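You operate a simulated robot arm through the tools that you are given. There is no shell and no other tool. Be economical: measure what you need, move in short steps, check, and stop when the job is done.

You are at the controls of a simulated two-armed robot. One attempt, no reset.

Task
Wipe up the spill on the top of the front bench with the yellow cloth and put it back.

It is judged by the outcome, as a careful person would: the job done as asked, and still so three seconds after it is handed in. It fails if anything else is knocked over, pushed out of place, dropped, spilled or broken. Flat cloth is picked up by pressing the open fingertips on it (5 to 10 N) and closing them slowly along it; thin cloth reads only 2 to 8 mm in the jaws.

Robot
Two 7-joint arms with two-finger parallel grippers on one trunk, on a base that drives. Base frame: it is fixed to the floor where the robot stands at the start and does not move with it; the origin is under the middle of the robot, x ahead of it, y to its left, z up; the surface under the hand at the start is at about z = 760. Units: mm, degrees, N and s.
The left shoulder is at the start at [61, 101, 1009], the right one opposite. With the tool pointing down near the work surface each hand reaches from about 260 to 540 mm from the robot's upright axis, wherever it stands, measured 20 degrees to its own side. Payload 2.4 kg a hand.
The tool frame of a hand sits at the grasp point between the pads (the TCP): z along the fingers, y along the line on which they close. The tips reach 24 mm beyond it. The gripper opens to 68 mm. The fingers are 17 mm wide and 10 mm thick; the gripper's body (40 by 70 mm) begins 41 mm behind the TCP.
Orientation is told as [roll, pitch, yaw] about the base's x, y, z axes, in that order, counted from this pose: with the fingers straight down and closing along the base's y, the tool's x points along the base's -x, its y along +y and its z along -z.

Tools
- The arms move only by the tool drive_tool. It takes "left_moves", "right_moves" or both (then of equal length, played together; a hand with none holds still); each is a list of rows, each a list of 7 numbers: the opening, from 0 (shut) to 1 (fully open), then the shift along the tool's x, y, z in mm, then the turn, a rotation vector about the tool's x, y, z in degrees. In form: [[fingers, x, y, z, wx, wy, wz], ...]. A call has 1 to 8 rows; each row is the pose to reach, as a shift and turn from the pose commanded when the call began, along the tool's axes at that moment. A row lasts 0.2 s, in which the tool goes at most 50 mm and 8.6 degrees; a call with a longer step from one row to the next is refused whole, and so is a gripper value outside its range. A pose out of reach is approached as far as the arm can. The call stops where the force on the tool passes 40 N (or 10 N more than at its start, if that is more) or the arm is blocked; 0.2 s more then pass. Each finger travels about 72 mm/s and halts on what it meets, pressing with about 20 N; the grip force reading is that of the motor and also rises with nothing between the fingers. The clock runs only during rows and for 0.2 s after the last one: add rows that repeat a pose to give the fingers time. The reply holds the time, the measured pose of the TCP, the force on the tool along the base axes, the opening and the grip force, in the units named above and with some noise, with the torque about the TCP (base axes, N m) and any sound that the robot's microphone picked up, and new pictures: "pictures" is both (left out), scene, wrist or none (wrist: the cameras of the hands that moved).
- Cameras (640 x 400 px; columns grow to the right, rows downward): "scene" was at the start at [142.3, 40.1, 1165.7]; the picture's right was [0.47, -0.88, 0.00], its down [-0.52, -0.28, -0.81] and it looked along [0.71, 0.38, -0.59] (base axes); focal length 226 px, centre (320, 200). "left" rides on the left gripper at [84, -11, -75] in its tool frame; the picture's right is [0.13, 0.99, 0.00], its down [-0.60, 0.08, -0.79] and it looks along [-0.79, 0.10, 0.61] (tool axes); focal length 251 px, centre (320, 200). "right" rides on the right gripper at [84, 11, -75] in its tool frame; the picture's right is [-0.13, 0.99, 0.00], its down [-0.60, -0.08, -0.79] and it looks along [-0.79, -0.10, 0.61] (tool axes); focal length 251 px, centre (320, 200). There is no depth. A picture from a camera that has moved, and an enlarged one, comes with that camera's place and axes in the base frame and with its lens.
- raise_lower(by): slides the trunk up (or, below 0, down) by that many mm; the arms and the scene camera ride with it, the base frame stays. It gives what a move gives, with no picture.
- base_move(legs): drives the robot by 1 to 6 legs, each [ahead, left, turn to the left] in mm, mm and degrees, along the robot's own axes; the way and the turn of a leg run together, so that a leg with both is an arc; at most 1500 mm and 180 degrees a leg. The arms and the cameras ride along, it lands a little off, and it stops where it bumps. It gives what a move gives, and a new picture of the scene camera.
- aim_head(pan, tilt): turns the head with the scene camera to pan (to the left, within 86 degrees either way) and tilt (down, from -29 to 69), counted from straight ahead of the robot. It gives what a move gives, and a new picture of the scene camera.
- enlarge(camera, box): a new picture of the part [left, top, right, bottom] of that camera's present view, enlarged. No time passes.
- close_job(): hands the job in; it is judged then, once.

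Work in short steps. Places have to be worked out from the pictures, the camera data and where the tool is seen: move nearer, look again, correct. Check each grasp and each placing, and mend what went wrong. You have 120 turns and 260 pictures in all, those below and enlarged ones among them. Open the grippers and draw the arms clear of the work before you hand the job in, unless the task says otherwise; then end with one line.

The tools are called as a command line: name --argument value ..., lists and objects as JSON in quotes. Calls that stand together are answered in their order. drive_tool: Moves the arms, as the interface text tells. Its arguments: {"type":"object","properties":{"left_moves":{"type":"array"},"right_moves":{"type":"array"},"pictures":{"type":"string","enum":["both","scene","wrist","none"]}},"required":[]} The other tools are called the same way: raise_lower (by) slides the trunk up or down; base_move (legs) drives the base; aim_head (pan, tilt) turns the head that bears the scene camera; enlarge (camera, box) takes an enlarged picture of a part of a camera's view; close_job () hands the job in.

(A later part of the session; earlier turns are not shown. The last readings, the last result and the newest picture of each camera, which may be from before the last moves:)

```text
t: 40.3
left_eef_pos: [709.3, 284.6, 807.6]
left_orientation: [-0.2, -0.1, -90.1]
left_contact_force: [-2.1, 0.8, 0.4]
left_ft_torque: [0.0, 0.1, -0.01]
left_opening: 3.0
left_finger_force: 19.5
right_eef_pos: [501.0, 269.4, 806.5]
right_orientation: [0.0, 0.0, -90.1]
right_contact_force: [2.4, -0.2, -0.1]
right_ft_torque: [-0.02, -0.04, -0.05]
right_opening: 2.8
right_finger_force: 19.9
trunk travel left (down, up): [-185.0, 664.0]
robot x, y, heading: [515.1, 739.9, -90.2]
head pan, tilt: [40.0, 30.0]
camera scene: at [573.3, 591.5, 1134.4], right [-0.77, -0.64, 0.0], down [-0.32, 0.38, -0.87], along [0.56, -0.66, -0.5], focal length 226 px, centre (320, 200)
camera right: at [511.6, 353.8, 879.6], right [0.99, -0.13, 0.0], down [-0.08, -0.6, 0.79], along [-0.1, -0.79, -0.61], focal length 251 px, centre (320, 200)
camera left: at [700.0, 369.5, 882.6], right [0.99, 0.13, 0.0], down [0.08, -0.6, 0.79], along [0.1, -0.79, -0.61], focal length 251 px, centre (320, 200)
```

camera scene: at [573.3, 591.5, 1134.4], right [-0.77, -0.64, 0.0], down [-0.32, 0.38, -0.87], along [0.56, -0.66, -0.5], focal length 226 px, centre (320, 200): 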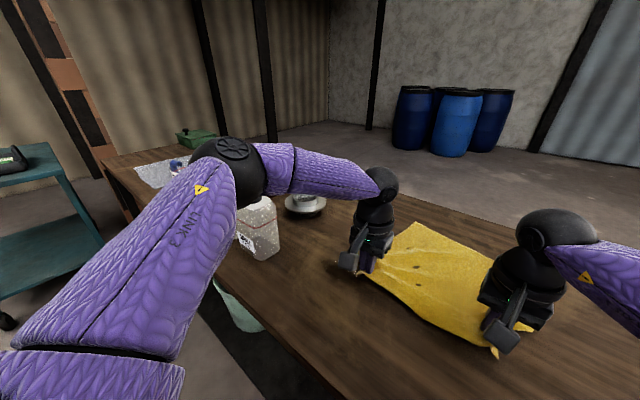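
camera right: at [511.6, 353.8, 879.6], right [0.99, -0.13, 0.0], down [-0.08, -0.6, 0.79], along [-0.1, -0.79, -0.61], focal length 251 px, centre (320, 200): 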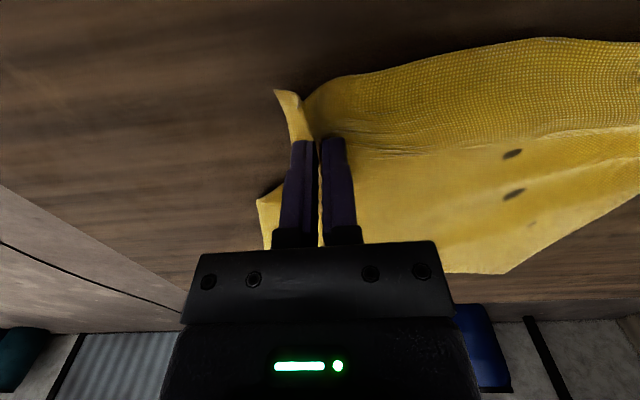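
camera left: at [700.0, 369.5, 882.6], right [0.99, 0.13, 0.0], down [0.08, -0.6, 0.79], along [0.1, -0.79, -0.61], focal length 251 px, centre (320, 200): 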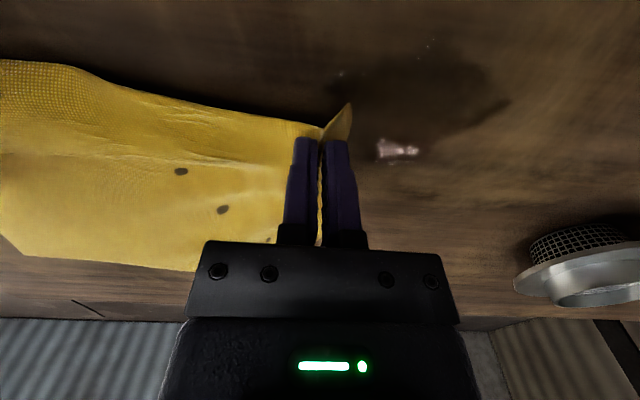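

Elbow is now near (855, 446, 1021), clear of both bottles. The spill spans x≈718–810, y≈262–328. I'll lower the gripped cloth at its near edge to find contact.

drive_tool --left_moves '[[0, 0, 3, 10, 0, 0, 0], [0, 0, 6, 17, 0, 0, 0], [0, 0, 6, 21, 0, 0, 0], [0, 0, 6, 21, 0, 0, 0]]' --right_moves '[[0, 0, 3, 4, 0, 0, 0], [0, 0, 6, 7, 0, 0, 0], [0, 0, 6, 7, 0, 0, 0], [0, 0, 6, 7, 0, 0, 0]]' --pictures "none"

```text
t: 41.3
left_eef_pos: [716.0, 284.4, 786.8]
left_orientation: [-0.1, -0.1, -90.1]
left_contact_force: [-2.4, -0.5, -0.1]
left_ft_torque: [0.03, 0.06, -0.04]
left_opening: 2.9
left_finger_force: 20.2
right_eef_pos: [506.6, 270.4, 798.8]
right_orientation: [0.0, 0.1, -90.1]
right_contact_force: [1.7, 0.4, 0.6]
right_ft_torque: [-0.02, -0.02, -0.03]
right_opening: 2.5
right_finger_force: 20.0
trunk travel left (down, up): [-185.0, 664.0]
robot x, y, heading: [515.1, 737.6, -89.7]
head pan, tilt: [40.0, 30.0]
```

drive_tool --left_moves '[[0, 0, 0, 2, 0, 0, 0], [0, 0, 0, 2.7, 0, 0, 0], [0, 0, 0, 2.7, 0, 0, 0]]' --pictures "none"

```text
t: 42.1
left_eef_pos: [715.1, 284.3, 784.9]
left_orientation: [-0.1, -0.3, -90.1]
left_contact_force: [0.4, 0.1, 22.1]
left_ft_torque: [0.02, -0.03, -0.03]
left_opening: 2.6
left_finger_force: 20.0
right_eef_pos: [506.0, 271.4, 800.1]
right_orientation: [0.0, -0.1, -90.0]
right_contact_force: [2.6, 0.0, -0.6]
right_ft_torque: [0.0, -0.08, -0.02]
right_opening: 2.8
right_finger_force: 19.8
trunk travel left (down, up): [-185.0, 664.0]
robot x, y, heading: [517.4, 736.9, -90.2]
head pan, tilt: [40.0, 30.0]
```

Contact at 22 N; I'll ease by 1.5 mm and do the first pass along y≈270 out and y≈286 back, with the right hand following in x.

drive_tool --left_moves '[[0, -14, 0, -1.5, 0, 0, 0], [0, -14, 30, -1.5, 0, 0, 0], [0, -14, 65, -1.5, 0, 0, 0], [0, -14, 97, -1.5, 0, 0, 0], [0, 2, 97, -1.5, 0, 0, 0], [0, 2, 65, -1.5, 0, 0, 0], [0, 2, 30, -1.5, 0, 0, 0], [0, 2, 0, -1.5, 0, 0, 0]]' --right_moves '[[0, 0, 0, 0, 0, 0, 0], [0, 0, 30, 0, 0, 0, 0], [0, 0, 65, 0, 0, 0, 0], [0, 0, 97, 0, 0, 0, 0], [0, 0, 97, 0, 0, 0, 0], [0, 0, 65, 0, 0, 0, 0], [0, 0, 30, 0, 0, 0, 0], [0, 0, 0, 0, 0, 0, 0]]'

```text
t: 43.9
left_eef_pos: [715.3, 286.9, 786.1]
left_orientation: [0.0, -0.1, -90.1]
left_contact_force: [3.1, 0.7, 16.4]
left_ft_torque: [-0.03, -0.09, -0.02]
left_opening: 2.5
left_finger_force: 19.9
right_eef_pos: [507.0, 269.9, 799.9]
right_orientation: [0.0, -0.1, -90.1]
right_contact_force: [1.8, 0.5, -0.3]
right_ft_torque: [0.01, -0.02, -0.03]
right_opening: 2.5
right_finger_force: 19.8
right hand out of reach, approached as far as the arm can: row 4, 5
trunk travel left (down, up): [-185.0, 664.0]
robot x, y, heading: [517.0, 739.0, -90.1]
head pan, tilt: [40.0, 30.0]
camera scene: at [573.5, 592.8, 1134.5], right [-0.77, -0.64, 0.0], down [-0.32, 0.38, -0.87], along [0.56, -0.67, -0.5], focal length 226 px, centre (320, 200)
camera right: at [516.6, 354.3, 873.6], right [0.99, -0.13, 0.0], down [-0.08, -0.6, 0.79], along [-0.1, -0.79, -0.61], focal length 251 px, centre (320, 200)
camera left: at [705.7, 372.7, 860.6], right [0.99, 0.13, 0.0], down [0.08, -0.6, 0.79], along [0.1, -0.79, -0.61], focal length 251 px, centre (320, 200)
```

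scene: 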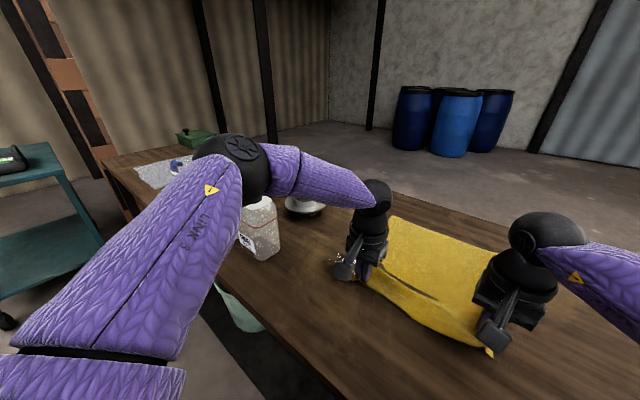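
right: 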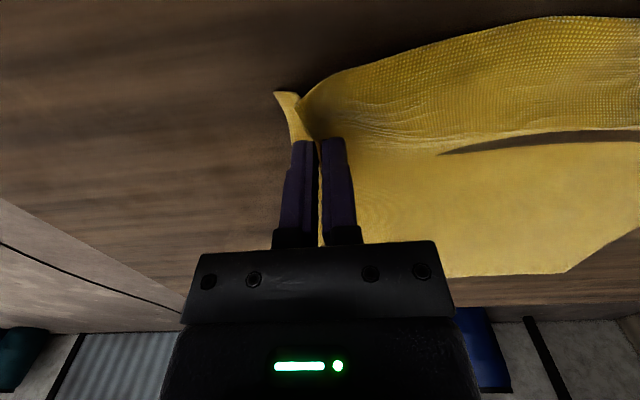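
left: 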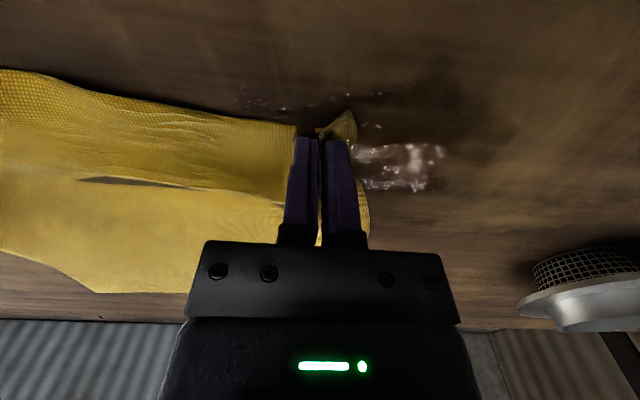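

The spill is changing where wiped (no longer uniformly dark). I'll continue with passes along y≈302 and y≈318.

drive_tool --left_moves '[[0, -16, 0, 0, 0, 0, 0], [0, -16, 35, 0, 0, 0, 0], [0, -16, 70, 0, 0, 0, 0], [0, -16, 100, 0, 0, 0, 0], [0, -2, 100, 0, 0, 0, 0], [0, 14, 70, 0, 0, 0, 0], [0, 14, 35, 0, 0, 0, 0], [0, 14, 0, 0, 0, 0, 0]]' --right_moves '[[0, 0, 0, 0, 0, 0, 0], [0, 0, 35, 0, 0, 0, 0], [0, 0, 70, 0, 0, 0, 0], [0, 0, 88, 0, 0, 0, 0], [0, 0, 88, 0, 0, 0, 0], [0, 0, 70, 0, 0, 0, 0], [0, 0, 35, 0, 0, 0, 0], [0, 0, 0, 0, 0, 0, 0]]' --pictures "none"

drive_tool --left_moves '[[0, 14, 35, 0, 0, 0, 0], [0, 14, 70, 0, 0, 0, 0], [0, 14, 95, 0, 0, 0, 0], [0, 30, 95, 0, 0, 0, 0], [0, 30, 65, 0, 0, 0, 0], [0, 30, 30, 0, 0, 0, 0], [0, 30, 0, 0, 0, 0, 0]]' --right_moves '[[0, 0, 35, 0, 0, 0, 0], [0, 0, 70, 0, 0, 0, 0], [0, 0, 88, 0, 0, 0, 0], [0, 0, 88, 0, 0, 0, 0], [0, 0, 65, 0, 0, 0, 0], [0, 0, 30, 0, 0, 0, 0], [0, 0, 0, 0, 0, 0, 0]]'

```text
t: 45.7
left_eef_pos: [715.0, 301.0, 785.8]
left_orientation: [-0.2, -0.3, -90.0]
left_contact_force: [-1.1, 0.6, 6.5]
left_ft_torque: [0.0, 0.08, -0.04]
left_opening: 2.3
left_finger_force: 20.3
right_eef_pos: [506.0, 270.5, 800.3]
right_orientation: [0.1, 0.0, -90.1]
right_contact_force: [-0.4, 0.7, -0.1]
right_ft_torque: [0.0, 0.01, -0.04]
right_opening: 2.6
right_finger_force: 19.5
right hand out of reach, approached as far as the arm can: row 4, 5
trunk travel left (down, up): [-185.0, 664.0]
robot x, y, heading: [517.8, 739.1, -89.9]
head pan, tilt: [40.0, 30.0]
```

```text
t: 47.3
left_eef_pos: [716.0, 330.7, 786.3]
left_orientation: [-0.2, -0.1, -90.0]
left_contact_force: [6.5, -0.8, 23.6]
left_ft_torque: [0.0, -0.15, -0.06]
left_opening: 2.2
left_finger_force: 20.4
right_eef_pos: [505.4, 271.2, 801.6]
right_orientation: [0.0, -0.1, -90.1]
right_contact_force: [1.5, -0.9, 1.4]
right_ft_torque: [-0.02, -0.02, -0.02]
right_opening: 2.5
right_finger_force: 20.5
right hand out of reach, approached as far as the arm can: row 3, 4
trunk travel left (down, up): [-185.0, 664.0]
robot x, y, heading: [515.6, 736.8, -90.1]
head pan, tilt: [40.0, 30.0]
camera scene: at [573.7, 593.0, 1134.7], right [-0.77, -0.64, 0.0], down [-0.32, 0.38, -0.87], along [0.56, -0.67, -0.5], focal length 226 px, centre (320, 200)
camera right: at [517.4, 355.2, 874.5], right [0.99, -0.13, 0.0], down [-0.08, -0.6, 0.79], along [-0.1, -0.79, -0.61], focal length 251 px, centre (320, 200)
camera left: at [705.6, 416.5, 860.5], right [0.99, 0.13, 0.0], down [0.08, -0.6, 0.8], along [0.1, -0.79, -0.61], focal length 251 px, centre (320, 200)
```

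scene: 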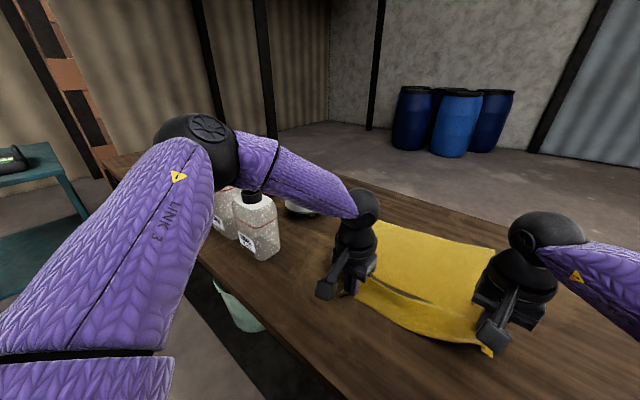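
right: 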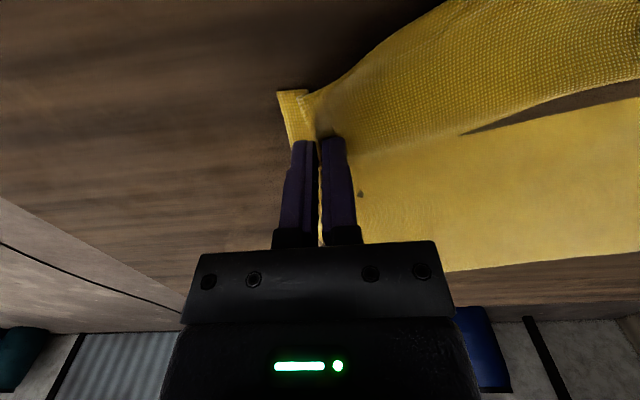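
left: 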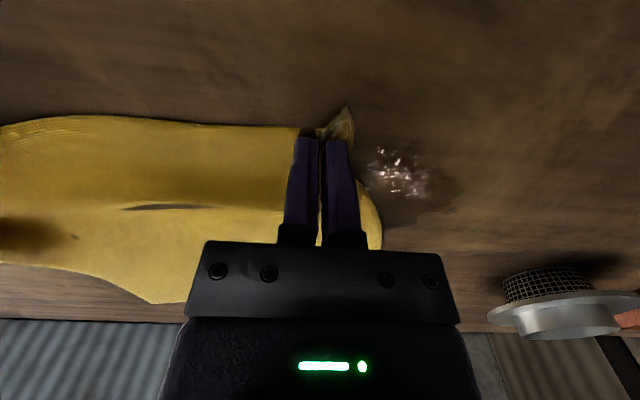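

The patch is shrinking; what remains is about x 735–816, y 262–330. Another set of passes working back away from me.

drive_tool --left_moves '[[0, -8, 35, 0, 0, 0, 0], [0, -8, 70, 0, 0, 0, 0], [0, -8, 104, 0, 0, 0, 0], [0, -20, 104, 0, 0, 0, 0], [0, -20, 70, 0, 0, 0, 0], [0, -20, 35, 0, 0, 0, 0], [0, -20, 10, 0, 0, 0, 0], [0, -32, 10, 0, 0, 0, 0]]' --right_moves '[[0, 0, 35, 0, 0, 0, 0], [0, 0, 70, 0, 0, 0, 0], [0, 0, 88, 0, 0, 0, 0], [0, 0, 88, 0, 0, 0, 0], [0, 0, 70, 0, 0, 0, 0], [0, 0, 35, 0, 0, 0, 0], [0, 0, 10, 0, 0, 0, 0], [0, 0, 10, 0, 0, 0, 0]]' --pictures "none"

drive_tool --left_moves '[[0, 0, 35, 0, 0, 0, 0], [0, 0, 65, 0, 0, 0, 0], [0, 0, 94, 0, 0, 0, 0], [0, -12, 94, 0, 0, 0, 0], [0, -12, 60, 0, 0, 0, 0], [0, -12, 25, 0, 0, 0, 0], [0, -12, 0, 0, 0, 0, 0], [0, -25, 0, 0, 0, 0, 0]]' --right_moves '[[0, 0, 35, 0, 0, 0, 0], [0, 0, 65, 0, 0, 0, 0], [0, 0, 78, 0, 0, 0, 0], [0, 0, 78, 0, 0, 0, 0], [0, 0, 60, 0, 0, 0, 0], [0, 0, 25, 0, 0, 0, 0], [0, 0, 0, 0, 0, 0, 0], [0, 0, 0, 0, 0, 0, 0]]' --pictures "none"

drive_tool --left_moves '[[0, 0, 35, 0, 0, 0, 0], [0, 0, 65, 0, 0, 0, 0], [0, 0, 94, 0, 0, 0, 0], [0, -12, 94, 0, 0, 0, 0], [0, -12, 60, 0, 0, 0, 0], [0, -12, 25, 0, 0, 0, 0], [0, -12, -10, 0, 0, 0, 0]]' --right_moves '[[0, 0, 35, 0, 0, 0, 0], [0, 0, 65, 0, 0, 0, 0], [0, 0, 78, 0, 0, 0, 0], [0, 0, 78, 0, 0, 0, 0], [0, 0, 60, 0, 0, 0, 0], [0, 0, 25, 0, 0, 0, 0], [0, 0, -10, 0, 0, 0, 0]]'

```text
t: 49.1
left_eef_pos: [724.9, 297.8, 785.7]
left_orientation: [-0.2, -0.1, -90.0]
left_contact_force: [0.0, 3.9, 9.0]
left_ft_torque: [0.12, 0.01, 0.01]
left_opening: 2.5
left_finger_force: 20.0
right_eef_pos: [515.5, 270.6, 800.6]
right_orientation: [0.0, 0.0, -90.0]
right_contact_force: [0.0, -0.9, 0.2]
right_ft_torque: [0.02, 0.06, 0.03]
right_opening: 2.8
right_finger_force: 19.8
right hand out of reach, approached as far as the arm can: row 3, 4
trunk travel left (down, up): [-185.0, 664.0]
robot x, y, heading: [515.2, 735.9, -90.4]
head pan, tilt: [40.0, 30.0]
```

```text
t: 50.9
left_eef_pos: [724.3, 273.8, 785.6]
left_orientation: [-0.2, 0.0, -90.1]
left_contact_force: [-1.9, 6.1, 13.3]
left_ft_torque: [0.18, 0.02, -0.02]
left_opening: 2.4
left_finger_force: 20.3
right_eef_pos: [515.5, 271.3, 798.4]
right_orientation: [0.1, 0.0, -90.0]
right_contact_force: [0.1, 0.3, 0.5]
right_ft_torque: [-0.02, -0.02, 0.01]
right_opening: 2.7
right_finger_force: 20.2
right hand out of reach, approached as far as the arm can: row 3, 4
trunk travel left (down, up): [-185.0, 664.0]
robot x, y, heading: [515.6, 738.4, -90.3]
head pan, tilt: [40.0, 30.0]
```

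```text
t: 52.5
left_eef_pos: [716.4, 260.9, 786.2]
left_orientation: [-0.2, -0.3, -90.0]
left_contact_force: [7.6, 0.2, 22.6]
left_ft_torque: [0.04, -0.21, -0.01]
left_opening: 2.3
left_finger_force: 19.9
right_eef_pos: [506.9, 271.7, 799.4]
right_orientation: [0.0, -0.1, -90.1]
right_contact_force: [0.4, 0.1, 0.0]
right_ft_torque: [-0.02, 0.02, 0.0]
right_opening: 2.5
right_finger_force: 20.0
right hand out of reach, approached as far as the arm can: row 3, 4
trunk travel left (down, up): [-185.0, 664.0]
robot x, y, heading: [517.1, 737.0, -90.2]
head pan, tilt: [40.0, 30.0]
camera scene: at [573.7, 593.1, 1134.7], right [-0.77, -0.64, 0.0], down [-0.32, 0.38, -0.87], along [0.56, -0.67, -0.5], focal length 226 px, centre (320, 200)
camera right: at [517.7, 355.6, 872.8], right [0.99, -0.13, 0.0], down [-0.08, -0.6, 0.79], along [-0.1, -0.79, -0.61], focal length 251 px, centre (320, 200)
camera left: at [706.2, 347.0, 860.8], right [0.99, 0.13, 0.0], down [0.08, -0.6, 0.8], along [0.1, -0.79, -0.61], focal length 251 px, centre (320, 200)
```

scene: 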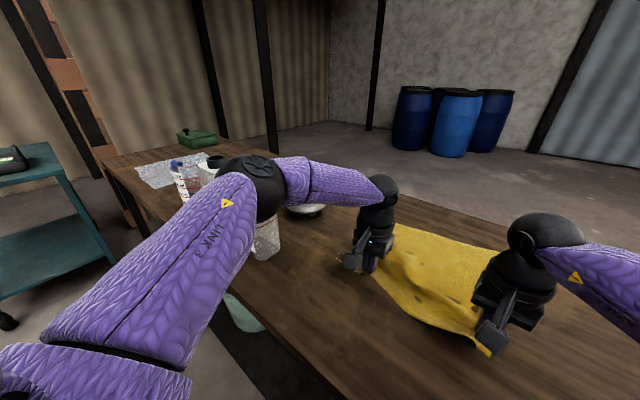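
right: 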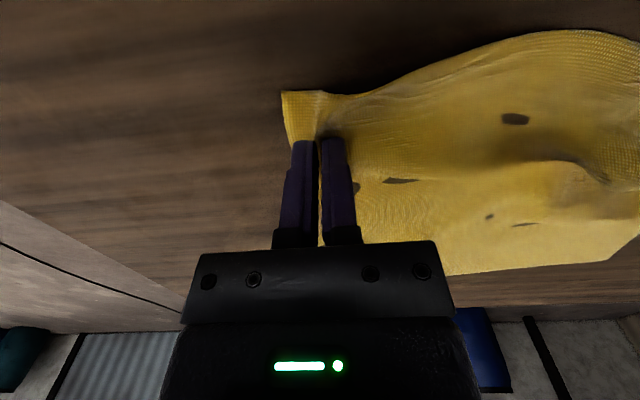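
left: 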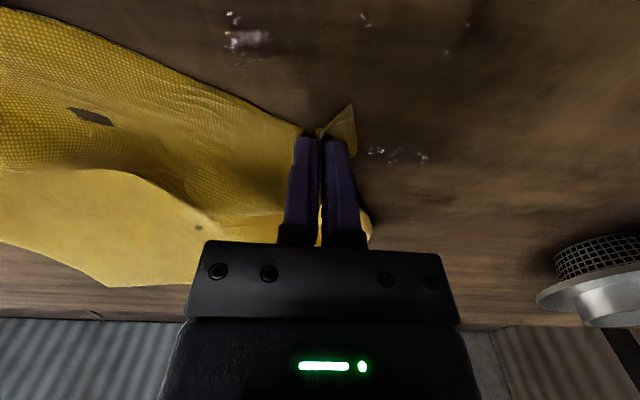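

Glints remain in places. I'll take enlarged looks at the wiped area.

enlarge --camera "left" --box '[160, 0, 560, 220]'

enlarge --camera "scene" --box '[260, 200, 440, 330]'

```text
1.60 times, centred on (360, 110) of left
camera zoom: at [706.2, 347.0, 860.8], right [0.99, 0.13, 0.0], down [0.08, -0.6, 0.8], along [0.1, -0.79, -0.61], focal length 402 px, centre (256, 344)
```

zoom: 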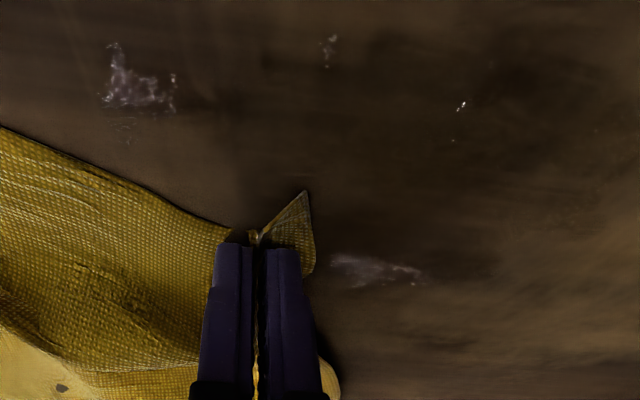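

```text
3.08 times, centred on (350, 265) of scene
camera zoom: at [573.7, 593.1, 1134.7], right [-0.77, -0.64, 0.0], down [-0.32, 0.38, -0.87], along [0.56, -0.67, -0.5], focal length 695 px, centre (228, 0)
```

zoom: 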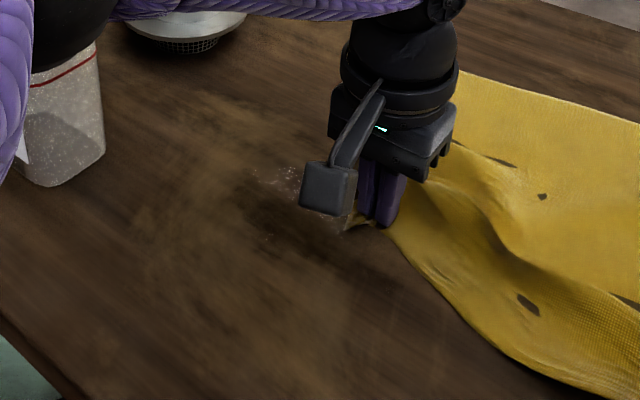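

Faint wet remains around (685,306), (725,319), (758,313) and (764,280). I'll run another fuller set of passes covering x 683–812, y 258–332.

drive_tool --left_moves '[[0, 0, 33, 0, 0, 0, 0], [0, 0, 66, 0, 0, 0, 0], [0, 0, 97, 0, 0, 0, 0], [0, 11, 70, 0, 0, 0, 0], [0, 11, 30, 0, 0, 0, 0], [0, 11, -10, 0, 0, 0, 0], [0, 11, -32, 0, 0, 0, 0], [0, 22, -32, 0, 0, 0, 0]]' --right_moves '[[0, 0, 33, 0, 0, 0, 0], [0, 0, 66, 0, 0, 0, 0], [0, 0, 84, 0, 0, 0, 0], [0, 0, 70, 0, 0, 0, 0], [0, 0, 30, 0, 0, 0, 0], [0, 0, -10, 0, 0, 0, 0], [0, 0, -32, 0, 0, 0, 0], [0, 0, -32, 0, 0, 0, 0]]' --pictures "none"

drive_tool --left_moves '[[0, 0, 42, 0, 0, 0, 0], [0, 0, 84, 0, 0, 0, 0], [0, 0, 126, 0, 0, 0, 0], [0, 11, 115, 0, 0, 0, 0], [0, 11, 75, 0, 0, 0, 0], [0, 11, 35, 0, 0, 0, 0], [0, 11, 0, 0, 0, 0, 0], [0, 22, 0, 0, 0, 0, 0]]' --right_moves '[[0, 0, 42, 0, 0, 0, 0], [0, 0, 84, 0, 0, 0, 0], [0, 0, 112, 0, 0, 0, 0], [0, 0, 112, 0, 0, 0, 0], [0, 0, 75, 0, 0, 0, 0], [0, 0, 35, 0, 0, 0, 0], [0, 0, 0, 0, 0, 0, 0], [0, 0, 0, 0, 0, 0, 0]]' --pictures "none"

drive_tool --left_moves '[[0, 0, 42, 0, 0, 0, 0], [0, 0, 84, 0, 0, 0, 0], [0, 0, 126, 0, 0, 0, 0], [0, 11, 115, 0, 0, 0, 0], [0, 11, 75, 0, 0, 0, 0], [0, 11, 35, 0, 0, 0, 0], [0, 11, 0, 0, 0, 0, 0], [0, 20, 0, 0, 0, 0, 0]]' --right_moves '[[0, 0, 42, 0, 0, 0, 0], [0, 0, 84, 0, 0, 0, 0], [0, 0, 112, 0, 0, 0, 0], [0, 0, 112, 0, 0, 0, 0], [0, 0, 75, 0, 0, 0, 0], [0, 0, 35, 0, 0, 0, 0], [0, 0, 0, 0, 0, 0, 0], [0, 0, 0, 0, 0, 0, 0]]'

```text
t: 54.3
left_eef_pos: [681.6, 283.3, 785.4]
left_orientation: [-0.1, -0.2, -90.1]
left_contact_force: [-0.9, -5.6, 15.8]
left_ft_torque: [-0.11, 0.04, 0.0]
left_opening: 2.5
left_finger_force: 20.0
right_eef_pos: [471.8, 270.6, 800.5]
right_orientation: [0.0, 0.0, -90.2]
right_contact_force: [-0.2, -0.9, 0.1]
right_ft_torque: [0.01, -0.01, 0.01]
right_opening: 2.3
right_finger_force: 20.1
trunk travel left (down, up): [-185.0, 664.0]
robot x, y, heading: [515.9, 738.6, -90.1]
head pan, tilt: [40.0, 30.0]
```

```text
t: 56.1
left_eef_pos: [681.8, 304.8, 787.6]
left_orientation: [-0.2, -0.3, -90.1]
left_contact_force: [-0.7, -5.8, 15.6]
left_ft_torque: [-0.08, -0.02, 0.01]
left_opening: 2.4
left_finger_force: 20.0
right_eef_pos: [474.5, 271.4, 799.7]
right_orientation: [0.0, 0.0, -90.1]
right_contact_force: [0.2, -1.7, 1.2]
right_ft_torque: [-0.01, -0.03, 0.0]
right_opening: 2.2
right_finger_force: 20.3
trunk travel left (down, up): [-185.0, 664.0]
robot x, y, heading: [515.4, 737.9, -90.3]
head pan, tilt: [40.0, 30.0]
```

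```text
t: 57.9
left_eef_pos: [681.8, 325.6, 785.9]
left_orientation: [-0.2, -0.1, -90.2]
left_contact_force: [0.6, -5.8, 16.0]
left_ft_torque: [-0.1, 0.0, -0.01]
left_opening: 2.5
left_finger_force: 20.2
right_eef_pos: [473.6, 270.5, 799.9]
right_orientation: [-0.1, -0.1, -90.0]
right_contact_force: [0.9, -0.8, 0.4]
right_ft_torque: [0.02, 0.0, 0.01]
right_opening: 2.5
right_finger_force: 19.8
trunk travel left (down, up): [-185.0, 664.0]
robot x, y, heading: [517.3, 738.5, -90.2]
head pan, tilt: [40.0, 30.0]
camera scene: at [572.6, 591.8, 1134.5], right [-0.77, -0.64, 0.0], down [-0.32, 0.38, -0.87], along [0.55, -0.67, -0.5], focal length 226 px, centre (320, 200)
camera right: at [484.1, 354.6, 873.7], right [0.99, -0.13, 0.0], down [-0.08, -0.6, 0.79], along [-0.1, -0.79, -0.61], focal length 251 px, centre (320, 200)
camera left: at [671.7, 409.9, 861.0], right [0.99, 0.13, 0.0], down [0.08, -0.6, 0.8], along [0.1, -0.79, -0.61], focal length 251 px, centre (320, 200)
```

scene: 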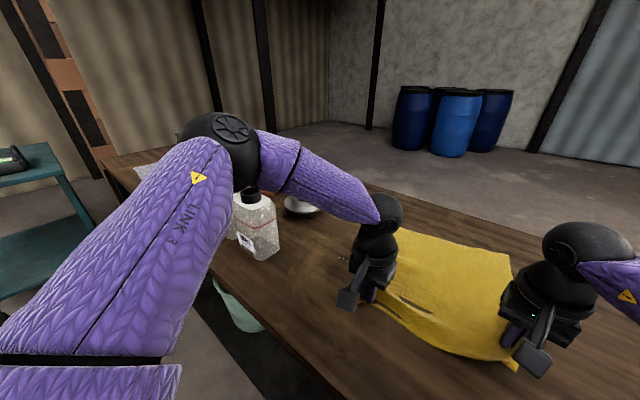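
right: 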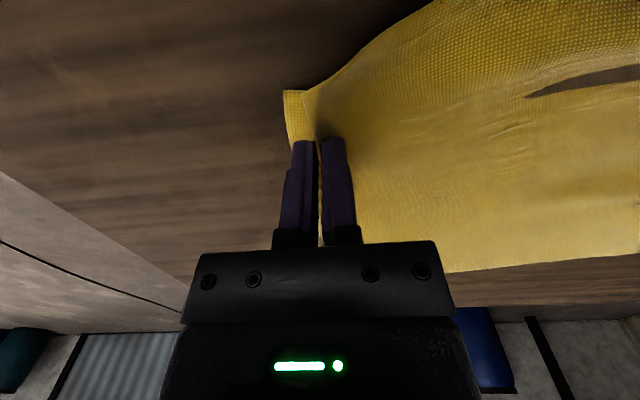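
left: 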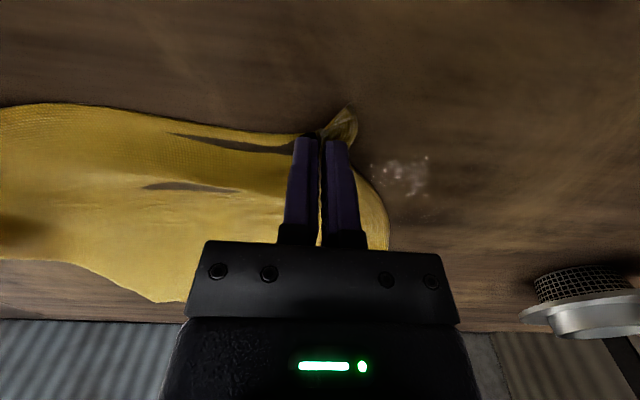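

enlarge --camera "left" --box '[330, 80, 530, 240]'

enlarge --camera "scene" --box '[270, 200, 390, 320]'

```text
2.50 times, centred on (430, 160) of left
camera zoom: at [671.7, 409.9, 861.0], right [0.99, 0.13, 0.0], down [0.08, -0.6, 0.8], along [0.1, -0.79, -0.61], focal length 629 px, centre (45, 300)
```

zoom: 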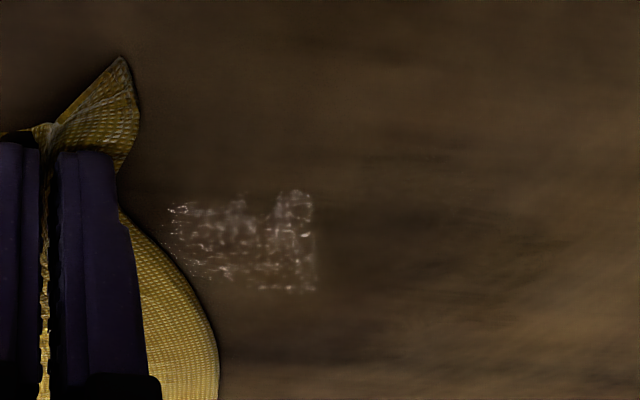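

```text
3.33 times, centred on (330, 260) of scene
camera zoom: at [572.6, 591.8, 1134.5], right [-0.77, -0.64, 0.0], down [-0.32, 0.38, -0.87], along [0.55, -0.67, -0.5], focal length 753 px, centre (287, 0)
```

zoom: 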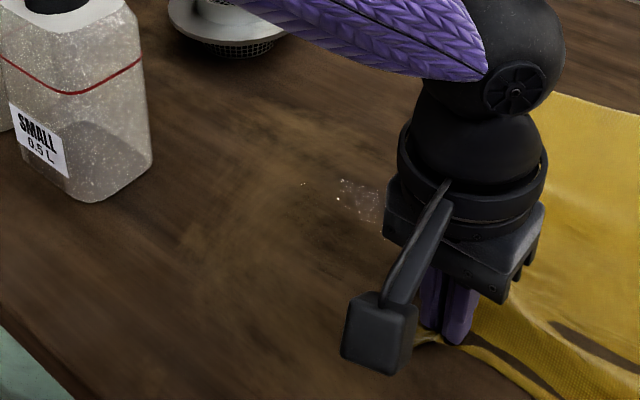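

Only thin droplets remain, in spots around (711–757, 293–324), (770–791, 268) and (813, 280). I'll do cross-strokes along y across x 690–822 with slightly more pressure.

drive_tool --left_moves '[[0, 4, 12, 0.5, 0, 0, 0], [0, -36, 12, 0.5, 0, 0, 0], [0, -72, 12, 0.5, 0, 0, 0], [0, -72, 25, 0.5, 0, 0, 0], [0, -36, 25, 0.5, 0, 0, 0], [0, 4, 25, 0.5, 0, 0, 0], [0, 4, 38, 0.5, 0, 0, 0], [0, -36, 38, 0.5, 0, 0, 0]]' --right_moves '[[0, 0, 12, 0, 0, 0, 0], [0, 0, 12, 0, 0, 0, 0], [0, 0, 12, 0, 0, 0, 0], [0, 0, 25, 0, 0, 0, 0], [0, 0, 25, 0, 0, 0, 0], [0, 0, 25, 0, 0, 0, 0], [0, 0, 38, 0, 0, 0, 0], [0, 0, 38, 0, 0, 0, 0]]' --pictures "none"

drive_tool --left_moves '[[0, -36, 0, 0, 0, 0, 0], [0, -36, 13, 0, 0, 0, 0], [0, 2, 13, 0, 0, 0, 0], [0, 40, 13, 0, 0, 0, 0], [0, 40, 26, 0, 0, 0, 0], [0, 2, 26, 0, 0, 0, 0], [0, -36, 26, 0, 0, 0, 0], [0, -36, 39, 0, 0, 0, 0]]' --right_moves '[[0, 0, 0, 0, 0, 0, 0], [0, 0, 13, 0, 0, 0, 0], [0, 0, 13, 0, 0, 0, 0], [0, 0, 13, 0, 0, 0, 0], [0, 0, 26, 0, 0, 0, 0], [0, 0, 26, 0, 0, 0, 0], [0, 0, 26, 0, 0, 0, 0], [0, 0, 39, 0, 0, 0, 0]]' --pictures "none"

drive_tool --left_moves '[[0, 38, 0, 0, 0, 0, 0], [0, 76, 0, 0, 0, 0, 0], [0, 76, 13, 0, 0, 0, 0], [0, 38, 13, 0, 0, 0, 0], [0, 0, 13, 0, 0, 0, 0], [0, 0, 26, 0, 0, 0, 0], [0, 38, 26, 0, 0, 0, 0], [0, 76, 26, 0, 0, 0, 0]]' --right_moves '[[0, 0, 0, 0, 0, 0, 0], [0, 0, 0, 0, 0, 0, 0], [0, 0, 10, 0, 0, 0, 0], [0, 0, 10, 0, 0, 0, 0], [0, 0, 10, 0, 0, 0, 0], [0, 0, 20, 0, 0, 0, 0], [0, 0, 20, 0, 0, 0, 0], [0, 0, 20, 0, 0, 0, 0]]' --pictures "wrist"

```text
t: 59.7
left_eef_pos: [720.9, 288.4, 786.4]
left_orientation: [-0.1, -0.3, -89.9]
left_contact_force: [-1.8, 5.2, 11.1]
left_ft_torque: [0.14, 0.03, 0.03]
left_opening: 2.2
left_finger_force: 19.5
left hand out of reach, approached as far as the arm can: row 3, 4
right_eef_pos: [511.7, 270.7, 799.9]
right_orientation: [-0.1, 0.0, -90.1]
right_contact_force: [0.1, 0.1, -0.2]
right_ft_torque: [-0.02, 0.04, 0.0]
right_opening: 2.4
right_finger_force: 19.2
trunk travel left (down, up): [-185.0, 664.0]
robot x, y, heading: [515.7, 740.4, -90.2]
head pan, tilt: [40.0, 30.0]
```

```text
t: 61.5
left_eef_pos: [758.9, 252.3, 786.3]
left_orientation: [0.0, -0.3, -90.2]
left_contact_force: [-4.3, -1.3, 12.6]
left_ft_torque: [0.0, 0.1, 0.03]
left_opening: 2.5
left_finger_force: 20.0
right_eef_pos: [550.6, 270.1, 799.8]
right_orientation: [0.2, -0.1, -90.2]
right_contact_force: [-0.2, -0.2, -0.1]
right_ft_torque: [0.01, 0.02, -0.03]
right_opening: 2.2
right_finger_force: 20.2
trunk travel left (down, up): [-185.0, 664.0]
robot x, y, heading: [518.0, 741.6, -90.1]
head pan, tilt: [40.0, 30.0]
```

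```text
t: 63.3
left_eef_pos: [786.9, 329.1, 785.6]
left_orientation: [-0.1, -0.4, -89.9]
left_contact_force: [3.1, -9.4, 27.4]
left_ft_torque: [-0.14, -0.08, -0.02]
left_opening: 2.3
left_finger_force: 20.4
right_eef_pos: [570.3, 270.6, 800.8]
right_orientation: [0.1, -0.1, -90.1]
right_contact_force: [1.3, -0.6, -0.2]
right_ft_torque: [0.01, -0.02, 0.0]
right_opening: 2.5
right_finger_force: 19.9
trunk travel left (down, up): [-185.0, 664.0]
robot x, y, heading: [516.2, 740.6, -90.0]
head pan, tilt: [40.0, 30.0]
camera right: at [581.4, 354.4, 873.9], right [0.99, -0.13, 0.0], down [-0.08, -0.6, 0.79], along [-0.1, -0.79, -0.61], focal length 251 px, centre (320, 200)
camera left: at [776.8, 414.1, 860.5], right [0.99, 0.13, 0.0], down [0.08, -0.6, 0.8], along [0.1, -0.79, -0.6], focal length 251 px, centre (320, 200)
```

right: 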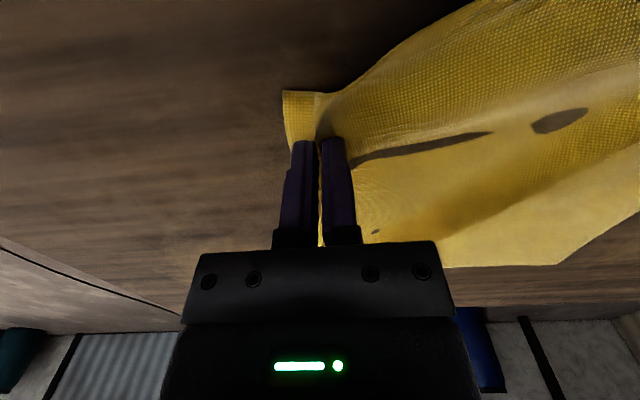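
left: 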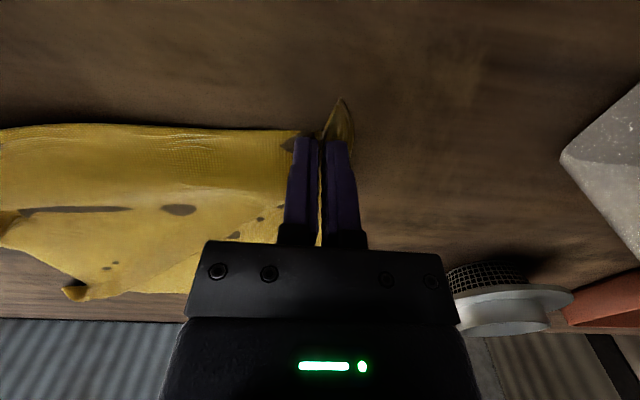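

Good. Two last columns (x≈800, 814), then return to x≈716 lifted and inspect.

drive_tool --left_moves '[[0, 0, 13, 0, 0, 0, 0], [0, -38, 13, 0, 0, 0, 0], [0, -72, 13, 0, 0, 0, 0], [0, -66, 26, 0, 0, 0, 0], [0, -36, 26, 0, 0, 0, 0], [0, 0, 26, 0, 0, 0, 0]]' --right_moves '[[0, 0, 8, 0, 0, 0, 0], [0, 0, 8, 0, 0, 0, 0], [0, 0, 8, 0, 0, 0, 0], [0, 0, 16, 0, 0, 0, 0], [0, 0, 16, 0, 0, 0, 0], [0, 0, 16, 0, 0, 0, 0]]' --pictures "none"

drive_tool --left_moves '[[0, 0, 0, -10, 0, 0, 0], [0, 0, -15, -20, 0, 0, 0], [0, -12, -50, -20, 0, 0, 0], [0, -24, -90, -20, 0, 0, 0], [0, -36, -130, -20, 0, 0, 0], [0, -44, -140, -20, 0, 0, 0]]' --right_moves '[[0, 0, 0, -5, 0, 0, 0], [0, 0, 0, -8, 0, 0, 0], [0, 0, -35, -8, 0, 0, 0], [0, 0, -75, -8, 0, 0, 0], [0, 0, -110, -8, 0, 0, 0], [0, 0, -118, -8, 0, 0, 0]]'

```text
t: 64.7
left_eef_pos: [813.1, 329.0, 786.7]
left_orientation: [-0.1, -0.3, -90.2]
left_contact_force: [-4.5, -9.3, 23.3]
left_ft_torque: [-0.13, 0.11, -0.1]
left_opening: 2.6
left_finger_force: 20.0
right_eef_pos: [587.4, 271.0, 801.3]
right_orientation: [0.1, 0.0, -90.0]
right_contact_force: [7.6, 1.7, -1.3]
right_ft_torque: [0.01, -0.14, -0.02]
right_opening: 2.8
right_finger_force: 20.5
trunk travel left (down, up): [-185.0, 664.0]
robot x, y, heading: [512.4, 741.1, -90.1]
head pan, tilt: [40.0, 30.0]
```

```text
t: 66.1
left_eef_pos: [672.4, 286.3, 804.0]
left_orientation: [0.0, -0.1, -90.0]
left_contact_force: [-0.3, -0.3, 0.0]
left_ft_torque: [0.01, 0.02, 0.01]
left_opening: 2.6
left_finger_force: 19.9
right_eef_pos: [469.8, 270.5, 807.5]
right_orientation: [0.1, -0.1, -90.1]
right_contact_force: [0.0, 0.0, -0.7]
right_ft_torque: [0.0, 0.03, 0.02]
right_opening: 2.4
right_finger_force: 20.0
trunk travel left (down, up): [-185.0, 664.0]
robot x, y, heading: [516.8, 737.0, -90.0]
head pan, tilt: [40.0, 30.0]
camera scene: at [573.1, 591.5, 1134.4], right [-0.77, -0.64, 0.0], down [-0.32, 0.38, -0.87], along [0.56, -0.66, -0.5], focal length 226 px, centre (320, 200)
camera right: at [480.5, 354.3, 881.4], right [0.99, -0.13, 0.0], down [-0.08, -0.6, 0.79], along [-0.1, -0.79, -0.61], focal length 251 px, centre (320, 200)
camera left: at [661.7, 370.5, 880.1], right [0.99, 0.13, 0.0], down [0.08, -0.6, 0.79], along [0.1, -0.79, -0.61], focal length 251 px, centre (320, 200)
```

scene: 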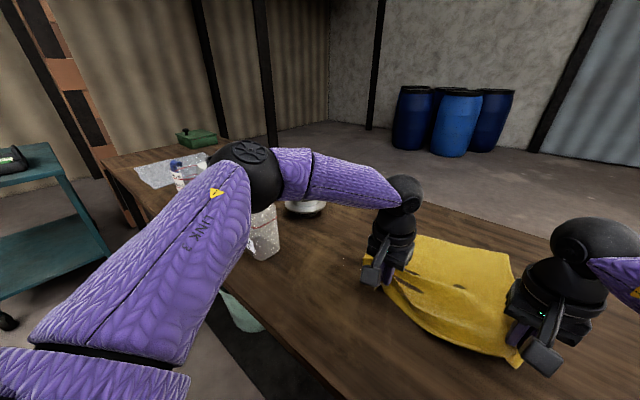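
right: 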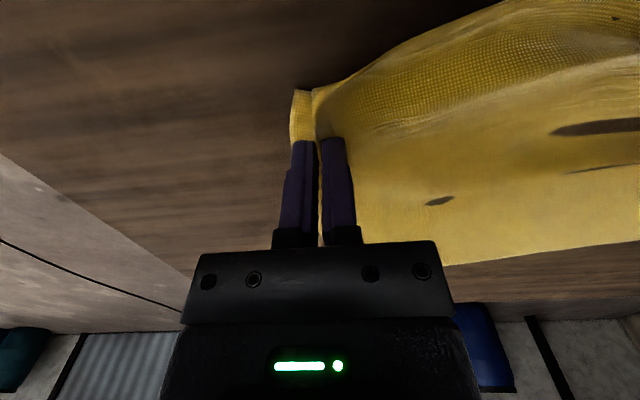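
left: 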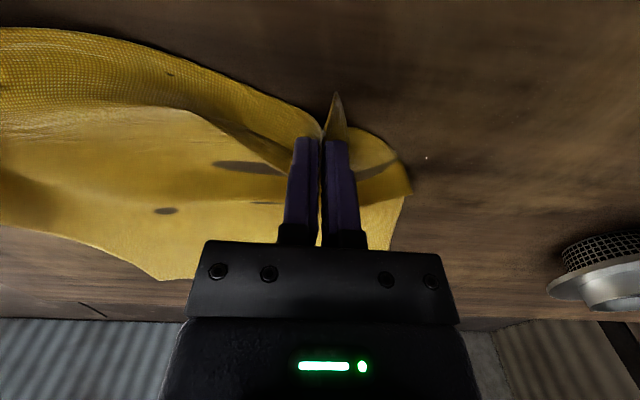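

enlarge --camera "left" --box '[340, 20, 580, 220]'

enlarge --camera "scene" --box '[270, 210, 390, 320]'

```text
2.00 times, centred on (460, 120) of left
camera zoom: at [661.7, 370.5, 880.1], right [0.99, 0.13, 0.0], down [0.08, -0.6, 0.79], along [0.1, -0.79, -0.61], focal length 503 px, centre (40, 360)
```

zoom: 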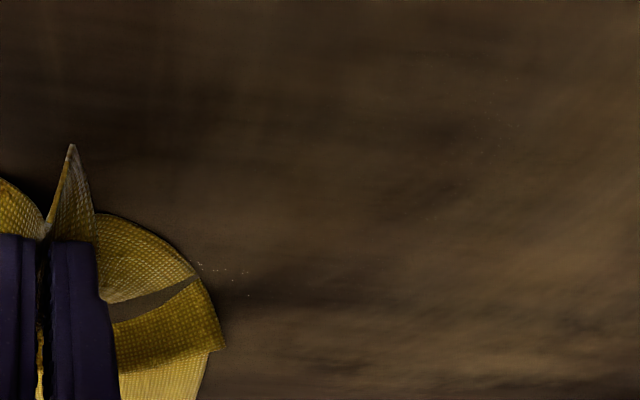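

```text
3.64 times, centred on (330, 265) of scene
camera zoom: at [573.1, 591.5, 1134.4], right [-0.77, -0.64, 0.0], down [-0.32, 0.38, -0.87], along [0.56, -0.66, -0.5], focal length 821 px, centre (284, -36)
```

zoom: 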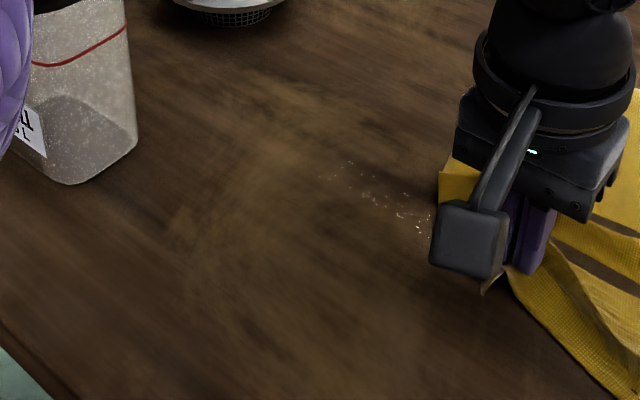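

Nearly clean: only a thin row of droplets at y≈266–275, x≈733–796 and faint ones near (781,325). One more targeted set of passes there.

drive_tool --left_moves '[[0, -12, 25, 0, 0, 0, 0], [0, -24, 50, 8, 0, 0, 0], [0, -24, 50, 18.5, 0, 0, 0], [0, -24, 85, 18.7, 0, 0, 0], [0, -24, 125, 18.7, 0, 0, 0], [0, -19, 130, 18.7, 0, 0, 0], [0, -19, 90, 18.7, 0, 0, 0], [0, -19, 50, 18.7, 0, 0, 0]]' --right_moves '[[0, 0, 25, 0, 0, 0, 0], [0, 0, 50, 8, 0, 0, 0], [0, 0, 50, 8, 0, 0, 0], [0, 0, 85, 8, 0, 0, 0], [0, 0, 116, 8, 0, 0, 0], [0, 0, 116, 8, 0, 0, 0], [0, 0, 90, 8, 0, 0, 0], [0, 0, 50, 8, 0, 0, 0]]' --pictures "none"

drive_tool --left_moves '[[0, 5, 0, 0, 0, 0, 0], [0, 5, 40, 0, 0, 0, 0], [0, 5, 80, 0, 0, 0, 0], [0, 11, 80, 0, 0, 0, 0], [0, 11, 40, 0, 0, 0, 0], [0, 11, 0, 0, 0, 0, 0], [0, 35, 0, 0, 0, 0, 0], [0, 59, 20, 0, 0, 0, 0]]' --right_moves '[[0, 0, 0, 0, 0, 0, 0], [0, 0, 40, 0, 0, 0, 0], [0, 0, 66, 0, 0, 0, 0], [0, 0, 66, 0, 0, 0, 0], [0, 0, 40, 0, 0, 0, 0], [0, 0, 0, 0, 0, 0, 0], [0, 0, 0, 0, 0, 0, 0], [0, 0, 20, 0, 0, 0, 0]]' --pictures "none"

drive_tool --left_moves '[[0, 0, 35, 0, 0, 0, 0], [0, 0, 65, 0, 0, 0, 0], [0, -6, 65, 0, 0, 0, 0], [0, -6, 30, 0, 0, 0, 0], [0, -6, 0, 0, 0, 0, 0], [0, -10, -20, -20, 0, 0, 0], [0, -25, -60, -20, 0, 0, 0], [0, -40, -80, -20, 0, 0, 0]]' --right_moves '[[0, 0, 35, 0, 0, 0, 0], [0, 0, 46, 0, 0, 0, 0], [0, 0, 46, 0, 0, 0, 0], [0, 0, 30, 0, 0, 0, 0], [0, 0, 0, 0, 0, 0, 0], [0, 0, -20, 0, 0, 0, 0], [0, 0, -60, -8, 0, 0, 0], [0, 0, -80, -8, 0, 0, 0]]'

```text
t: 67.9
left_eef_pos: [722.5, 266.8, 786.6]
left_orientation: [-0.2, -0.3, -90.1]
left_contact_force: [1.2, -1.1, 13.2]
left_ft_torque: [-0.02, -0.02, -0.04]
left_opening: 2.5
left_finger_force: 19.8
right_eef_pos: [521.1, 270.8, 799.1]
right_orientation: [-0.1, -0.1, -90.0]
right_contact_force: [0.6, -0.1, 0.8]
right_ft_torque: [-0.02, -0.01, -0.05]
right_opening: 2.4
right_finger_force: 20.4
trunk travel left (down, up): [-185.0, 664.0]
robot x, y, heading: [515.1, 739.3, -90.0]
head pan, tilt: [40.0, 30.0]
```

```text
t: 69.7
left_eef_pos: [739.1, 325.5, 787.2]
left_orientation: [-0.1, -0.4, -90.1]
left_contact_force: [-0.6, -4.0, 21.2]
left_ft_torque: [-0.09, 0.0, -0.02]
left_opening: 2.4
left_finger_force: 20.0
right_eef_pos: [537.8, 271.0, 799.4]
right_orientation: [0.1, 0.0, -90.2]
right_contact_force: [0.5, 0.3, 0.8]
right_ft_torque: [-0.01, 0.0, -0.01]
right_opening: 2.3
right_finger_force: 20.1
trunk travel left (down, up): [-185.0, 664.0]
robot x, y, heading: [518.5, 735.1, -90.2]
head pan, tilt: [40.0, 30.0]
```

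```text
t: 71.5
left_eef_pos: [662.2, 285.0, 807.6]
left_orientation: [-0.1, -0.2, -90.0]
left_contact_force: [0.7, -0.3, 1.0]
left_ft_torque: [0.01, 0.01, 0.03]
left_opening: 2.7
left_finger_force: 19.6
right_eef_pos: [458.4, 270.5, 808.1]
right_orientation: [-0.1, 0.1, -90.1]
right_contact_force: [0.0, 0.7, 1.0]
right_ft_torque: [0.02, 0.04, 0.02]
right_opening: 2.4
right_finger_force: 19.9
trunk travel left (down, up): [-185.0, 664.0]
robot x, y, heading: [514.5, 735.9, -90.2]
head pan, tilt: [40.0, 30.0]
camera scene: at [573.1, 591.5, 1134.3], right [-0.77, -0.64, 0.0], down [-0.32, 0.38, -0.87], along [0.56, -0.66, -0.5], focal length 226 px, centre (320, 200)
camera right: at [470.5, 354.5, 881.5], right [0.99, -0.13, 0.0], down [-0.08, -0.6, 0.79], along [-0.1, -0.79, -0.61], focal length 251 px, centre (320, 200)
camera left: at [651.8, 370.0, 881.7], right [0.99, 0.13, 0.0], down [0.08, -0.6, 0.79], along [0.1, -0.79, -0.61], focal length 251 px, centre (320, 200)
```

scene: 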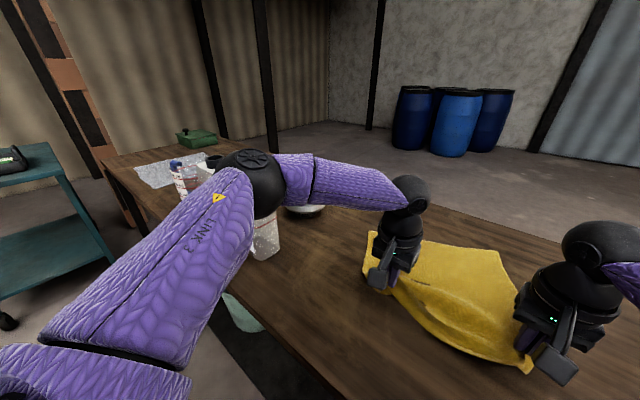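
right: 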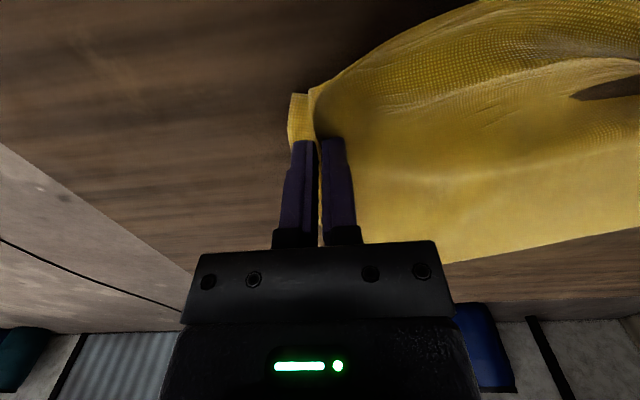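
left: 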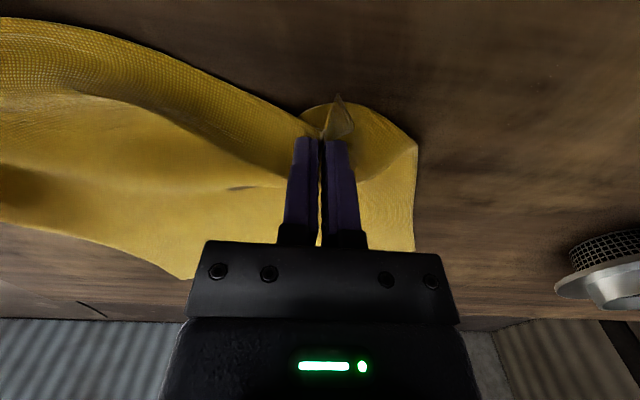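

The bench top looks clean. Now I'll drive back 78 mm to bring the cloth home and look straight ahead.

base_move --legs '[[0, -78, 0]]'

aim_head --pan 0 --tilt 45

enlarge --camera "scene" --box '[60, 130, 420, 260]'

```text
t: 72.5
left_eef_pos: [584.1, 284.2, 807.0]
left_orientation: [-0.1, -0.1, -90.1]
left_contact_force: [-0.4, 0.2, -0.1]
left_ft_torque: [-0.01, -0.02, -0.03]
left_opening: 2.4
left_finger_force: 19.7
right_eef_pos: [381.8, 271.1, 807.4]
right_orientation: [0.0, 0.0, -90.2]
right_contact_force: [0.2, -0.6, -0.5]
right_ft_torque: [0.0, 0.02, 0.01]
right_opening: 2.4
right_finger_force: 19.9
trunk travel left (down, up): [-185.0, 664.0]
robot x, y, heading: [438.5, 738.9, -90.1]
head pan, tilt: [40.0, 30.0]
camera scene: at [494.8, 591.7, 1134.4], right [-0.77, -0.64, 0.0], down [-0.32, 0.38, -0.87], along [0.55, -0.66, -0.5], focal length 226 px, centre (320, 200)
```

scene: 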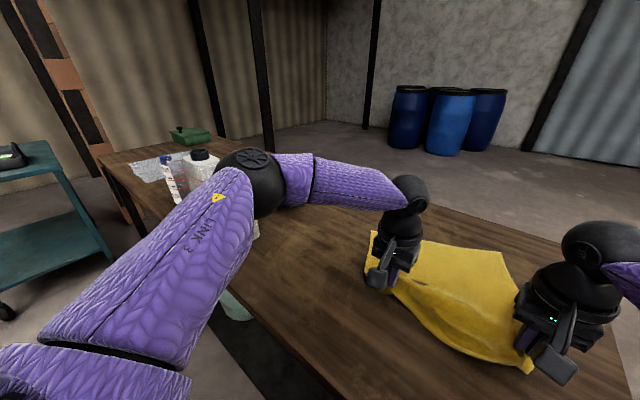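

```text
t: 73.6
left_eef_pos: [583.0, 284.7, 806.5]
left_orientation: [-0.1, -0.1, -90.0]
left_contact_force: [-0.5, -0.3, -0.2]
left_ft_torque: [-0.01, -0.02, 0.03]
left_opening: 2.4
left_finger_force: 20.1
right_eef_pos: [382.2, 270.5, 808.5]
right_orientation: [-0.1, -0.1, -90.1]
right_contact_force: [0.5, -0.7, -0.6]
right_ft_torque: [0.01, 0.01, 0.0]
right_opening: 2.4
right_finger_force: 19.7
trunk travel left (down, up): [-185.0, 664.0]
robot x, y, heading: [438.0, 738.0, -90.1]
head pan, tilt: [0.0, 45.0]
camera scene: at [436.6, 579.8, 1111.8], right [-1.0, 0.0, 0.0], down [0.0, 0.71, -0.71], along [0.0, -0.71, -0.71], focal length 226 px, centre (320, 200)
```

scene: 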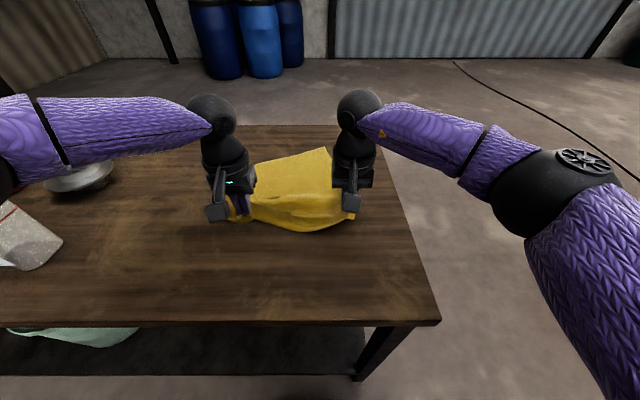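

```text
1.78 times, centred on (240, 195) of scene
camera zoom: at [436.6, 579.8, 1111.8], right [-1.0, 0.0, 0.0], down [0.0, 0.71, -0.71], along [0.0, -0.71, -0.71], focal length 401 px, centre (462, 209)
```

zoom: 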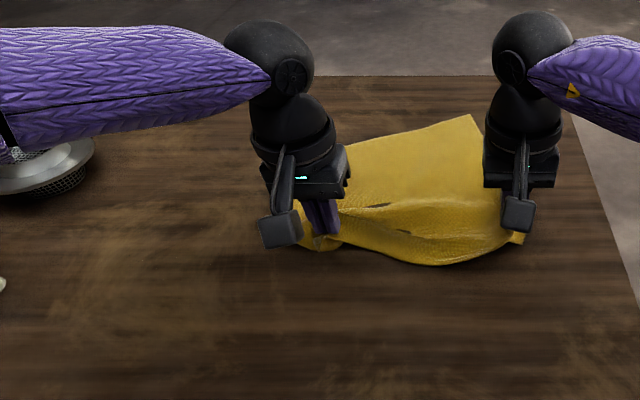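

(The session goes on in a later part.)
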